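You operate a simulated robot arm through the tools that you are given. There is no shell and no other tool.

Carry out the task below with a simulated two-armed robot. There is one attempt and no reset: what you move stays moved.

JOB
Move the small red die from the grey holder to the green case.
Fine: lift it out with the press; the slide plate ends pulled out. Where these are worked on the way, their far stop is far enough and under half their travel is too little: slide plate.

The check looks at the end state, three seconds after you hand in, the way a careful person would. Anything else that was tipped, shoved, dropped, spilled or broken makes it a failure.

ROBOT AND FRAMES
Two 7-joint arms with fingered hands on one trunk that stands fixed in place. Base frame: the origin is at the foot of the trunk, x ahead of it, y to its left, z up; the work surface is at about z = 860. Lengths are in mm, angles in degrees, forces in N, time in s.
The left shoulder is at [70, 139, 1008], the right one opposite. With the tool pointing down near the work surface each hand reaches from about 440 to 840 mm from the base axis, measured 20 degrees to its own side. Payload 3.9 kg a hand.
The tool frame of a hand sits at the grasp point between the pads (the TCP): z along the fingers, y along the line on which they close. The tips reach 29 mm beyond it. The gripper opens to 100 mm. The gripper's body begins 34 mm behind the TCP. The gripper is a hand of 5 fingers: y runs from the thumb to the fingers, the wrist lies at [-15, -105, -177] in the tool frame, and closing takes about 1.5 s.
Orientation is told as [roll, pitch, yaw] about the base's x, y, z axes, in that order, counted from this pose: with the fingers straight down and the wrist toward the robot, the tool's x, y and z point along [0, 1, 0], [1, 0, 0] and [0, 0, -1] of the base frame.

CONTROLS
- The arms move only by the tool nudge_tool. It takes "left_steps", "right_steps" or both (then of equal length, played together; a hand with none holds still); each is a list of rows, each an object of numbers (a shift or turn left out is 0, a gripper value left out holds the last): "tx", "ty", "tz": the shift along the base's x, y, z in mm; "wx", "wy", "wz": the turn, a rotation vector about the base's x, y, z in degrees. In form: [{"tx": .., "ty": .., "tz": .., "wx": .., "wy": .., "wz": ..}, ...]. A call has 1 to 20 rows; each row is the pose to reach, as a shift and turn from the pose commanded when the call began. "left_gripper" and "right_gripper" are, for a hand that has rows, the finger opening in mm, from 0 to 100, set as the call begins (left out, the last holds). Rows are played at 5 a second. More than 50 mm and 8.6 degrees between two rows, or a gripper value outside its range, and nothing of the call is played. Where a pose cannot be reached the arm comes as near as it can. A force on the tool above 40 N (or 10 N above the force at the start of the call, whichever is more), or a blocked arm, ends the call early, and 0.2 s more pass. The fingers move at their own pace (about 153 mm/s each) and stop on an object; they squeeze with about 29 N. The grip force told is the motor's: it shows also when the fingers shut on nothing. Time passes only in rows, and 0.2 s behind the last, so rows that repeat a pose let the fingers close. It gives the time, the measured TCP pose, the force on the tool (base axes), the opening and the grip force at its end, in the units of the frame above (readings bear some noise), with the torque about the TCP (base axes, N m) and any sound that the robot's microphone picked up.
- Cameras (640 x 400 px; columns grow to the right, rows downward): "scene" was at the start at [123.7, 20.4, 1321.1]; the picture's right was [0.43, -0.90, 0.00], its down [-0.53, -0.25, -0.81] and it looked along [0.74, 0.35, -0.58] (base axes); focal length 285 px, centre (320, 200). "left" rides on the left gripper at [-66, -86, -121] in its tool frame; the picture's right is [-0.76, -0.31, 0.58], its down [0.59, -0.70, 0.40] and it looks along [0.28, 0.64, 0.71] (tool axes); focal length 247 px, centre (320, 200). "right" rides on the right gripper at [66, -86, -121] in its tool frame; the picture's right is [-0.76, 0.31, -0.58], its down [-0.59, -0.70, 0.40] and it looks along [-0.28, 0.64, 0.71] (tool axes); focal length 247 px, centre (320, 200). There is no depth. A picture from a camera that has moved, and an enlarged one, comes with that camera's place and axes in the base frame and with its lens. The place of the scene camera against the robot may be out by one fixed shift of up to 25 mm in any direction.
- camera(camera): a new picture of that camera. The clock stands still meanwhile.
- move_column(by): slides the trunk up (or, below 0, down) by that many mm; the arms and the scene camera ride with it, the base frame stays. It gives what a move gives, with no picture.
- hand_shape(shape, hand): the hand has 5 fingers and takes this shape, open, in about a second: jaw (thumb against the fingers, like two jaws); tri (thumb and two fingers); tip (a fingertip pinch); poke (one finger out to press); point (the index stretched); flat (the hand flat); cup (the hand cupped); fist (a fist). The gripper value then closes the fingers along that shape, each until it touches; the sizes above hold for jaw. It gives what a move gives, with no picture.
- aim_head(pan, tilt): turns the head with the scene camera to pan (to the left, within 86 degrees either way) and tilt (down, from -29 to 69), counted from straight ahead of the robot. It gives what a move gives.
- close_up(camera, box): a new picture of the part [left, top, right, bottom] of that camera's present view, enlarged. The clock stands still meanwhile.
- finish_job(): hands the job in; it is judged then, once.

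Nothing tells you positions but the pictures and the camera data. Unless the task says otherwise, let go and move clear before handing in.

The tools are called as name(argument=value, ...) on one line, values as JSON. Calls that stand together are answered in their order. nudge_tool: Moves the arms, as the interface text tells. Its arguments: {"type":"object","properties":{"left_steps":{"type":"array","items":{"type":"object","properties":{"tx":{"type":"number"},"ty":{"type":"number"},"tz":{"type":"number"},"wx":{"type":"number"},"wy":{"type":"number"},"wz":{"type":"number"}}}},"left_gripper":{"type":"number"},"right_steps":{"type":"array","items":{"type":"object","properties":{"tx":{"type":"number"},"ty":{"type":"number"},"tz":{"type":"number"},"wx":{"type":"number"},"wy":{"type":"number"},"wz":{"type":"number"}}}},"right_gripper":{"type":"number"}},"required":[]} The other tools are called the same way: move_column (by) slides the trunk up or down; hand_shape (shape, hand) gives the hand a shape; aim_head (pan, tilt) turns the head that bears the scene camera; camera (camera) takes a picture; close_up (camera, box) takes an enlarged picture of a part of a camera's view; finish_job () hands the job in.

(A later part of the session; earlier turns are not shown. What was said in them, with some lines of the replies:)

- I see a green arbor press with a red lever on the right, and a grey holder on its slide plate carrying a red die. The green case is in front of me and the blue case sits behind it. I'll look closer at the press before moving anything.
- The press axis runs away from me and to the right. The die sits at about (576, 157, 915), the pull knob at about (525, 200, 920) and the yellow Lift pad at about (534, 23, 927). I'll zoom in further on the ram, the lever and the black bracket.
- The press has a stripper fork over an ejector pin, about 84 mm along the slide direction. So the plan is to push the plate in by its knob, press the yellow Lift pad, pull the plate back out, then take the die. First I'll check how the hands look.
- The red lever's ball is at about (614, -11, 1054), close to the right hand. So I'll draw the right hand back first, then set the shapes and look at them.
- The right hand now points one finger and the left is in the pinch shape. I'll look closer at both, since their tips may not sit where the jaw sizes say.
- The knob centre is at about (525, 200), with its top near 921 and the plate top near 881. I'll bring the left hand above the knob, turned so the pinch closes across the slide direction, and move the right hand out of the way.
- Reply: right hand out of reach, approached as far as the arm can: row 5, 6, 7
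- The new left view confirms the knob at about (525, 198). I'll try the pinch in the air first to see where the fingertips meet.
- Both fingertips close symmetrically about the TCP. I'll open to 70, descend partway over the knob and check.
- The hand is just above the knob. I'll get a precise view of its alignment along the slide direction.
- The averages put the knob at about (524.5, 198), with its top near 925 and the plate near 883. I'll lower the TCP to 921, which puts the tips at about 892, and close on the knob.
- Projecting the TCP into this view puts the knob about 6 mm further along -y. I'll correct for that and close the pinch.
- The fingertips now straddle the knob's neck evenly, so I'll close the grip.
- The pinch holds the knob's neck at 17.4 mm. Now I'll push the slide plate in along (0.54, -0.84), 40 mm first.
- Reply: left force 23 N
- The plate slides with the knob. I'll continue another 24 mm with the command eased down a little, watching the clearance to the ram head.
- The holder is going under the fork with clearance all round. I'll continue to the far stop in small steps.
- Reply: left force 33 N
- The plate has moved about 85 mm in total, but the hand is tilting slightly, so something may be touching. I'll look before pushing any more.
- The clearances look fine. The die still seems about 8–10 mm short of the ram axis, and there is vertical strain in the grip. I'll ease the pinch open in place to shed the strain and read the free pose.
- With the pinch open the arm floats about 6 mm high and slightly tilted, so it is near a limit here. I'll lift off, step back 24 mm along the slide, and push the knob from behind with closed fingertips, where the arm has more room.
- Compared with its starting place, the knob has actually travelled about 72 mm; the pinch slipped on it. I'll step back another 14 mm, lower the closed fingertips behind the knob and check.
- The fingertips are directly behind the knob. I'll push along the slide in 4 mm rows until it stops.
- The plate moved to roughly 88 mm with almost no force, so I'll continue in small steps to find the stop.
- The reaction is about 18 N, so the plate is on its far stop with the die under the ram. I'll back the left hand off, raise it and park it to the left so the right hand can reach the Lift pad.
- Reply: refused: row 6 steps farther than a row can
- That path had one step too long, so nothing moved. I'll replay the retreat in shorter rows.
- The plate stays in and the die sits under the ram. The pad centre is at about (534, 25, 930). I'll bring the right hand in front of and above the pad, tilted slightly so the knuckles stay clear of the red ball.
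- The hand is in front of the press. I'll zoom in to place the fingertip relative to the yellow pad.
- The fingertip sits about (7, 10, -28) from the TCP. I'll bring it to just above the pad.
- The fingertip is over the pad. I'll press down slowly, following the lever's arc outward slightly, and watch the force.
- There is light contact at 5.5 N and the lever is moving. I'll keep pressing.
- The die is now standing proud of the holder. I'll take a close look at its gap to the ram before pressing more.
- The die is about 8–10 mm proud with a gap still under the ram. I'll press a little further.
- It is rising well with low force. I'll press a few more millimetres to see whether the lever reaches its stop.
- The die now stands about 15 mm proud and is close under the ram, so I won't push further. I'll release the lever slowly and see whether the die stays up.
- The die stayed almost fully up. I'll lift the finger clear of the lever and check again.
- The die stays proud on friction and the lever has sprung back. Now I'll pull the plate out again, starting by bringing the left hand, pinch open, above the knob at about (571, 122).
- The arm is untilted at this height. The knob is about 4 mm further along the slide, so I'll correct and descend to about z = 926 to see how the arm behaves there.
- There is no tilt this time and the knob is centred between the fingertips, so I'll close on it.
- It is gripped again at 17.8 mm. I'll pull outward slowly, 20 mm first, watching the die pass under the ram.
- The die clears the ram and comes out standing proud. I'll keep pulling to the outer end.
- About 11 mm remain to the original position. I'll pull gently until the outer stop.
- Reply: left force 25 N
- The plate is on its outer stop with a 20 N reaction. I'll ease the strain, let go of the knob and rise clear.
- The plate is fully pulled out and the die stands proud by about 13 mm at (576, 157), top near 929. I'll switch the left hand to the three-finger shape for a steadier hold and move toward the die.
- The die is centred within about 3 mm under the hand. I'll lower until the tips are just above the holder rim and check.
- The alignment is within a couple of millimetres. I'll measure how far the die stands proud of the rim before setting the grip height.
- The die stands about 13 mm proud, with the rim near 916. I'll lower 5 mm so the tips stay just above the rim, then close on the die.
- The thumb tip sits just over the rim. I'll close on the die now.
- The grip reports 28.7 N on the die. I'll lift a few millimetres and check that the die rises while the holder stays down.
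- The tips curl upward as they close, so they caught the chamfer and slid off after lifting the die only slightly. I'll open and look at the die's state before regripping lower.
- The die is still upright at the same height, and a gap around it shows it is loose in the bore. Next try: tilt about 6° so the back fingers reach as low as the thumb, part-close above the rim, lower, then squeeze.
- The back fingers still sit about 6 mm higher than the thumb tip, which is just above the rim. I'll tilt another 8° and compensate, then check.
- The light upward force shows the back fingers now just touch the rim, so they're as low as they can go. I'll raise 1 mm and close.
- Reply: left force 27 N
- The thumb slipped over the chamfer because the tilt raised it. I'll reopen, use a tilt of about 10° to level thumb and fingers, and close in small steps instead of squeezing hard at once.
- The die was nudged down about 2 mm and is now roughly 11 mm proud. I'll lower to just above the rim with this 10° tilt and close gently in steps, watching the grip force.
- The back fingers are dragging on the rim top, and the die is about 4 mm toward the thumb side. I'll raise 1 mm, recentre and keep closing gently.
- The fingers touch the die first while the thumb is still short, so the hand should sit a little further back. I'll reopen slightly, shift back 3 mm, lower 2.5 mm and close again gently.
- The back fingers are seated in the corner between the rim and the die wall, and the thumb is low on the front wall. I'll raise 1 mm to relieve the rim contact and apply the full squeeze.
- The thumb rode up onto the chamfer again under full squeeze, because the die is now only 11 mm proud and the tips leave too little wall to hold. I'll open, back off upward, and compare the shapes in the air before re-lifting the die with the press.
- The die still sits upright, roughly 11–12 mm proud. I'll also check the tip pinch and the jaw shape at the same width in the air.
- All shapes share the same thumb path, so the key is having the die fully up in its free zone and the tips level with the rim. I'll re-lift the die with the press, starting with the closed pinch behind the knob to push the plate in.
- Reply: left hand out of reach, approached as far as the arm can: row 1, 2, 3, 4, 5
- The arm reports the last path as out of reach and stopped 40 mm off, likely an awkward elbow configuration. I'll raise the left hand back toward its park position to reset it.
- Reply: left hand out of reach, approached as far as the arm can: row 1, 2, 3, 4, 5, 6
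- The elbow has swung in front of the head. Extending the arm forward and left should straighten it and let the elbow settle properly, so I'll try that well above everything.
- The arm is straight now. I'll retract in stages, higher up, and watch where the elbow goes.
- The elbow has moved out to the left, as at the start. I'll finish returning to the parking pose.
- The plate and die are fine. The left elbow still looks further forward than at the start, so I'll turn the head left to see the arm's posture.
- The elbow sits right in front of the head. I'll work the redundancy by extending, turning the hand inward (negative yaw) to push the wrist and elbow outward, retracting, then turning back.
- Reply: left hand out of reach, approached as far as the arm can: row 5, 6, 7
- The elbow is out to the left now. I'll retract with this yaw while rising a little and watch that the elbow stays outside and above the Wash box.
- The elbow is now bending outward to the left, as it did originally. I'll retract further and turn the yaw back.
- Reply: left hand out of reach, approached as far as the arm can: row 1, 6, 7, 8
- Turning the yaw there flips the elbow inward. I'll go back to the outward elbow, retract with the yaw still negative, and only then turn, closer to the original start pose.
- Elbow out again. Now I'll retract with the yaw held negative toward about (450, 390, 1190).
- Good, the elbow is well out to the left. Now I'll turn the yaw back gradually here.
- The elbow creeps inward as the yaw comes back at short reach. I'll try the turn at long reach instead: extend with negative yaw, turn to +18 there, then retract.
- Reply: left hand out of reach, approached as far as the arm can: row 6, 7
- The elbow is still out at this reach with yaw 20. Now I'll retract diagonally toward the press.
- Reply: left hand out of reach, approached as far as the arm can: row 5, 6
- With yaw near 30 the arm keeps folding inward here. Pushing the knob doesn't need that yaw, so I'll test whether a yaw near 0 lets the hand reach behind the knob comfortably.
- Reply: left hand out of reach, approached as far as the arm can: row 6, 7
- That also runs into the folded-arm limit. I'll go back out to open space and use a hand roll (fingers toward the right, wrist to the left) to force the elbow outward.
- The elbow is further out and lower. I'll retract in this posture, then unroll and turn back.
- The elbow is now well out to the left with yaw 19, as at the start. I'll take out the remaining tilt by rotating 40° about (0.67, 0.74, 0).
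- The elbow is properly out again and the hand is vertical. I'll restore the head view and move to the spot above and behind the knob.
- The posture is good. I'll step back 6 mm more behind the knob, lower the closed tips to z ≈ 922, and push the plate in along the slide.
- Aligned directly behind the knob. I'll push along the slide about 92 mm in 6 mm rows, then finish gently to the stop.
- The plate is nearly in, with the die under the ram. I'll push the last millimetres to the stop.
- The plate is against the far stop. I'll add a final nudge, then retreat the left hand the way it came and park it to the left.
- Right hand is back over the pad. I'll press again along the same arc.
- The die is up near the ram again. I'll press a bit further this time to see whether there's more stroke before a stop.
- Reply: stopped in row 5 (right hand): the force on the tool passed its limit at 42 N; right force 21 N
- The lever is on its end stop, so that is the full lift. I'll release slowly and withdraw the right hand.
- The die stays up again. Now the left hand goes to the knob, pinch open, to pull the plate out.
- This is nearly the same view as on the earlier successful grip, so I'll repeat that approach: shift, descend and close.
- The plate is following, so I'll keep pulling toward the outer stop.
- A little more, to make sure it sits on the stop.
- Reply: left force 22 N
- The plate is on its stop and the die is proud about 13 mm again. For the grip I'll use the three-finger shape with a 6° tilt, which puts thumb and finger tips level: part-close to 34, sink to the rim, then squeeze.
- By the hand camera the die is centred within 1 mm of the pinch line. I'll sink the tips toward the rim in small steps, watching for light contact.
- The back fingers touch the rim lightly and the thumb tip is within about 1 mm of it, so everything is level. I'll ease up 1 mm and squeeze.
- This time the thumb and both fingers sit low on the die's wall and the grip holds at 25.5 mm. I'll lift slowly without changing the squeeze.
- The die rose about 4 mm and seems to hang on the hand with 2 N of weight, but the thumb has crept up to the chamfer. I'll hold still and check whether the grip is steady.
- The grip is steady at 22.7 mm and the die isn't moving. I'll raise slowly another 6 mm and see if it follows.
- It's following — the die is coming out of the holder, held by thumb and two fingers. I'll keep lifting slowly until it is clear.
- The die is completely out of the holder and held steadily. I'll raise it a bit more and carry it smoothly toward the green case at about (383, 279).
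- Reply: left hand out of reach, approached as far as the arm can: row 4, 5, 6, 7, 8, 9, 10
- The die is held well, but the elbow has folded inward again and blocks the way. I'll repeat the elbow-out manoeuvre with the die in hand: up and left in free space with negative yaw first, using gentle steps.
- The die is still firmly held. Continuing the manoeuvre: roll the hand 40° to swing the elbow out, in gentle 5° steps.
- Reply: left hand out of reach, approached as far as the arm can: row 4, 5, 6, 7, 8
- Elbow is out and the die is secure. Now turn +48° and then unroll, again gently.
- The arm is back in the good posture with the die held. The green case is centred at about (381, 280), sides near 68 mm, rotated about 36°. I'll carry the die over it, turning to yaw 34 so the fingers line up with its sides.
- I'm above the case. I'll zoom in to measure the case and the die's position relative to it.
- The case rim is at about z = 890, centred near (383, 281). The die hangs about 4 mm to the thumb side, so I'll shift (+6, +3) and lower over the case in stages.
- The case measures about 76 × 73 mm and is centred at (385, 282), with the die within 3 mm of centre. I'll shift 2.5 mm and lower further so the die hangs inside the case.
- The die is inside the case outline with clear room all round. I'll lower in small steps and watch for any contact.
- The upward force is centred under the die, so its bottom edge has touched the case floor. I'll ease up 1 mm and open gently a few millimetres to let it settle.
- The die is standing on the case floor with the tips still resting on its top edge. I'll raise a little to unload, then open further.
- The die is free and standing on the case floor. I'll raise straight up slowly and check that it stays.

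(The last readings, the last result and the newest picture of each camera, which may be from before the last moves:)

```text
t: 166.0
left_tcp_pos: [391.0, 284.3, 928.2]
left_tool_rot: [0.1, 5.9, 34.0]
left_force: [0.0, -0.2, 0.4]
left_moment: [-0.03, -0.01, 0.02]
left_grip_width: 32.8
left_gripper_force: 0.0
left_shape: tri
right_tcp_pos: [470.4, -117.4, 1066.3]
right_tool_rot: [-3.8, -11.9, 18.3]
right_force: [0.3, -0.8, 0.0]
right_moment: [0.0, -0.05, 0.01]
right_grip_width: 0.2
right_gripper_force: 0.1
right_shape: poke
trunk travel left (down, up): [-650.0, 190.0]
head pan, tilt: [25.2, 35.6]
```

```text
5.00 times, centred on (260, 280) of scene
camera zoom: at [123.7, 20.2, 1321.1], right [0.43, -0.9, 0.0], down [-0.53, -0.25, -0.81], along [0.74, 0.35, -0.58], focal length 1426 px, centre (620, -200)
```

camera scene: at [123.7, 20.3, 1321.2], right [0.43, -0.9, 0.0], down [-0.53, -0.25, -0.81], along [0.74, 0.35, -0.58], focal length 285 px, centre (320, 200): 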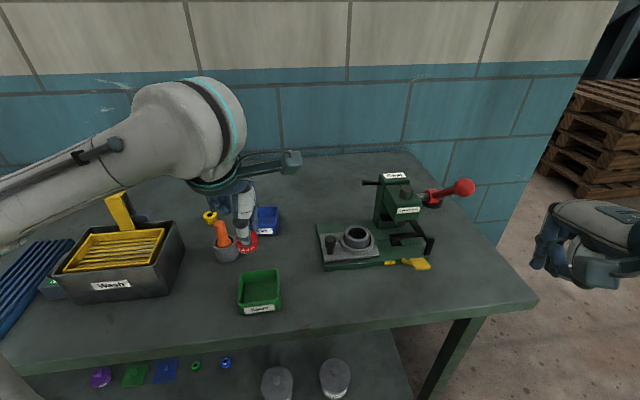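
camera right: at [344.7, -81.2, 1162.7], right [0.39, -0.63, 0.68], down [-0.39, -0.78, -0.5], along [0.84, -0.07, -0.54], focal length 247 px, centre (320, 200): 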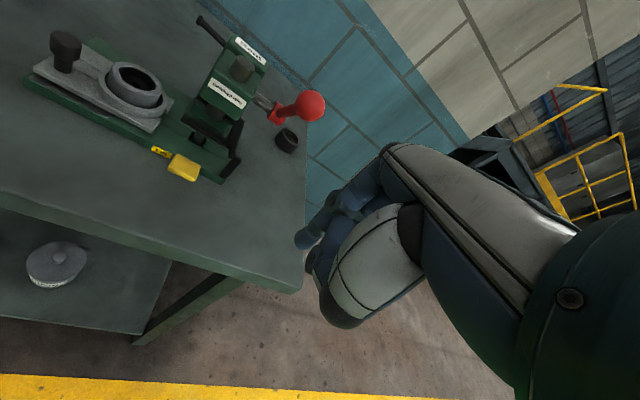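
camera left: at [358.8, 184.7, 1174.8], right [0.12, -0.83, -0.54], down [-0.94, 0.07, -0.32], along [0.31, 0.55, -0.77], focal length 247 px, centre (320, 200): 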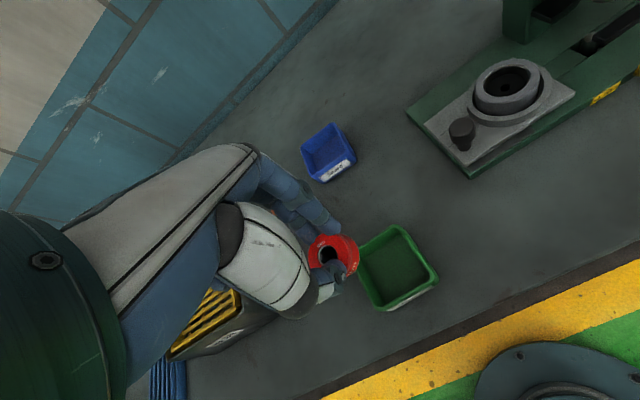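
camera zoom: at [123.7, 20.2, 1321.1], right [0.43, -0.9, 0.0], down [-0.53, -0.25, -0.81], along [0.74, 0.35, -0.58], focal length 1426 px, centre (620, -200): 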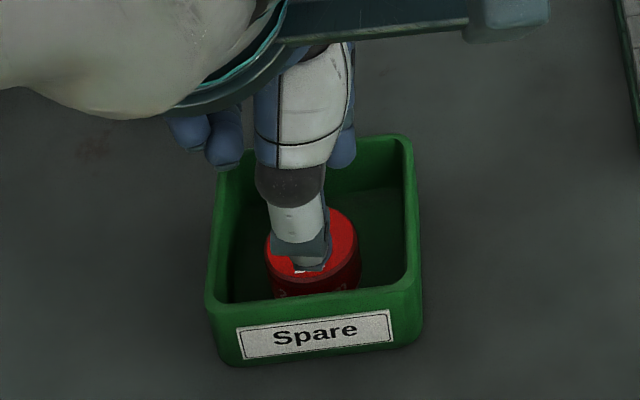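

The die stands upright in the green case and the fingers are clear of it. I'll rise well clear and then withdraw the hand.

nudge_tool(left_steps=[{"tz": 12}, {"tz": 28}, {"tz": 48}, {"tz": 70}, {"tz": 95}, {"tz": 120}, {"tx": 10, "ty": 15, "tz": 145}, {"tx": 25, "ty": 35, "tz": 170}, {"tx": 40, "ty": 60, "tz": 195}, {"tx": 55, "ty": 85, "tz": 215}])

camera(camera="scene")

close_up(camera="scene", box=[180, 190, 320, 330])

close_up(camera="scene", box=[300, 150, 490, 290])

camera(camera="left")

```text
t: 168.2
left_tcp_pos: [444.3, 371.1, 1142.1]
left_tool_rot: [0.3, 6.0, 34.1]
left_force: [1.1, 0.1, -0.5]
left_moment: [-0.02, -0.01, 0.01]
left_grip_width: 33.1
left_gripper_force: 0.0
left_shape: tri
right_tcp_pos: [470.3, -116.9, 1066.9]
right_tool_rot: [-3.7, -11.9, 18.3]
right_force: [0.8, -0.2, -0.5]
right_moment: [0.02, -0.01, -0.04]
right_grip_width: 0.0
right_gripper_force: 0.0
right_shape: poke
trunk travel left (down, up): [-650.0, 190.0]
head pan, tilt: [25.2, 35.6]
```

```text
taken
camera scene: at [124.0, 20.4, 1321.1], right [0.43, -0.9, 0.0], down [-0.53, -0.25, -0.81], along [0.74, 0.35, -0.58], focal length 285 px, centre (320, 200)
```

scene: 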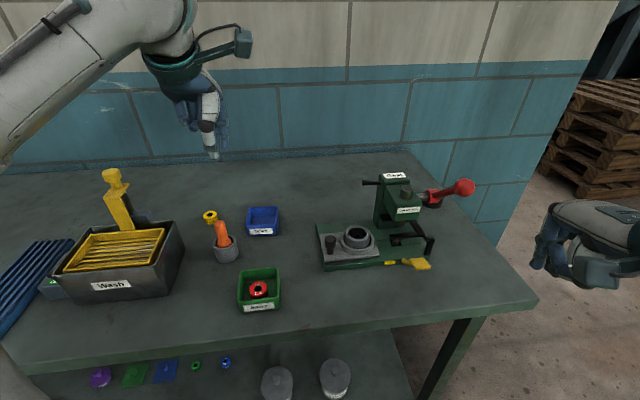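

```text
2.86 times, centred on (250, 260) of scene
camera zoom: at [124.0, 20.4, 1321.1], right [0.43, -0.9, 0.0], down [-0.53, -0.25, -0.81], along [0.74, 0.35, -0.58], focal length 815 px, centre (520, 29)
```

zoom: 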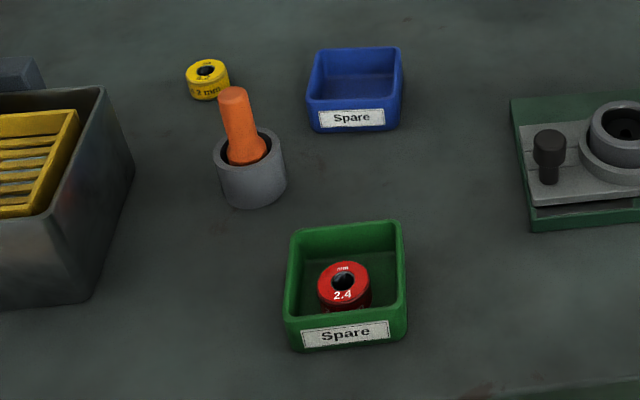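

```text
2.86 times, centred on (395, 220) of scene
camera zoom: at [124.0, 20.4, 1321.1], right [0.43, -0.9, 0.0], down [-0.53, -0.25, -0.81], along [0.74, 0.35, -0.58], focal length 815 px, centre (106, 143)
```

zoom: 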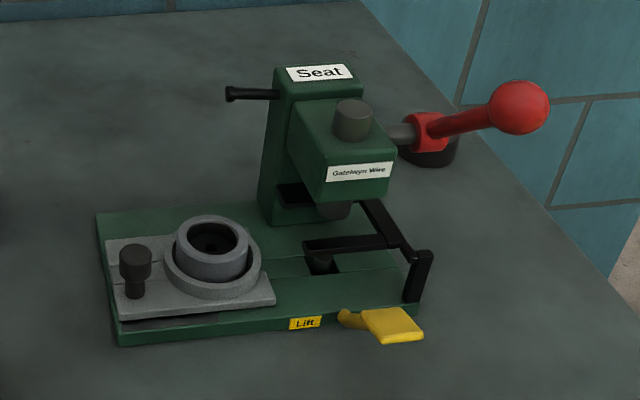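

```text
taken
camera left: at [420.6, 273.8, 1272.8], right [0.12, -0.83, -0.54], down [-0.94, 0.08, -0.32], along [0.31, 0.55, -0.77], focal length 247 px, centre (320, 200)
```

left: 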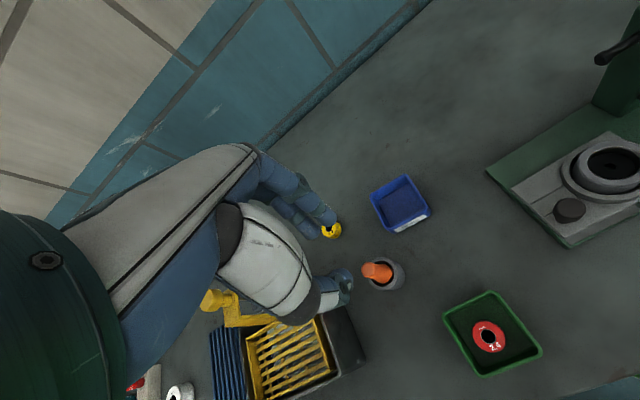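

The job looks complete:
- **Die:** the red die stands upright in the green case.
- **Press:** the grey holder is empty, the slide plate is fully pulled out against its stop, and the press and its levers are back as they were.
- **Other items:** the green case moved 3–4 mm when the fingers opened inside it. Nothing else has moved.

Both hands are clear, so I'm handing in.

finish_job()

```text
The job is handed in.
```

I moved the red die from the grey holder to the green case, and the job is handed in. The die stands upright on the case floor. I lifted it with the press and left the slide plate pulled out against its outer stop.

- **Case moved slightly:** the green case shifted 3–4 mm when the fingers opened inside it.
- **Lifted twice:** the first attempts to grip the die slipped and pushed it partly back down. I slid the plate in and lifted the die with the press a second time before taking it out.
- **Everything else:** in the final pictures the holder is empty, the press and its levers are back where they were, and nothing else looks disturbed. Both hands are clear.
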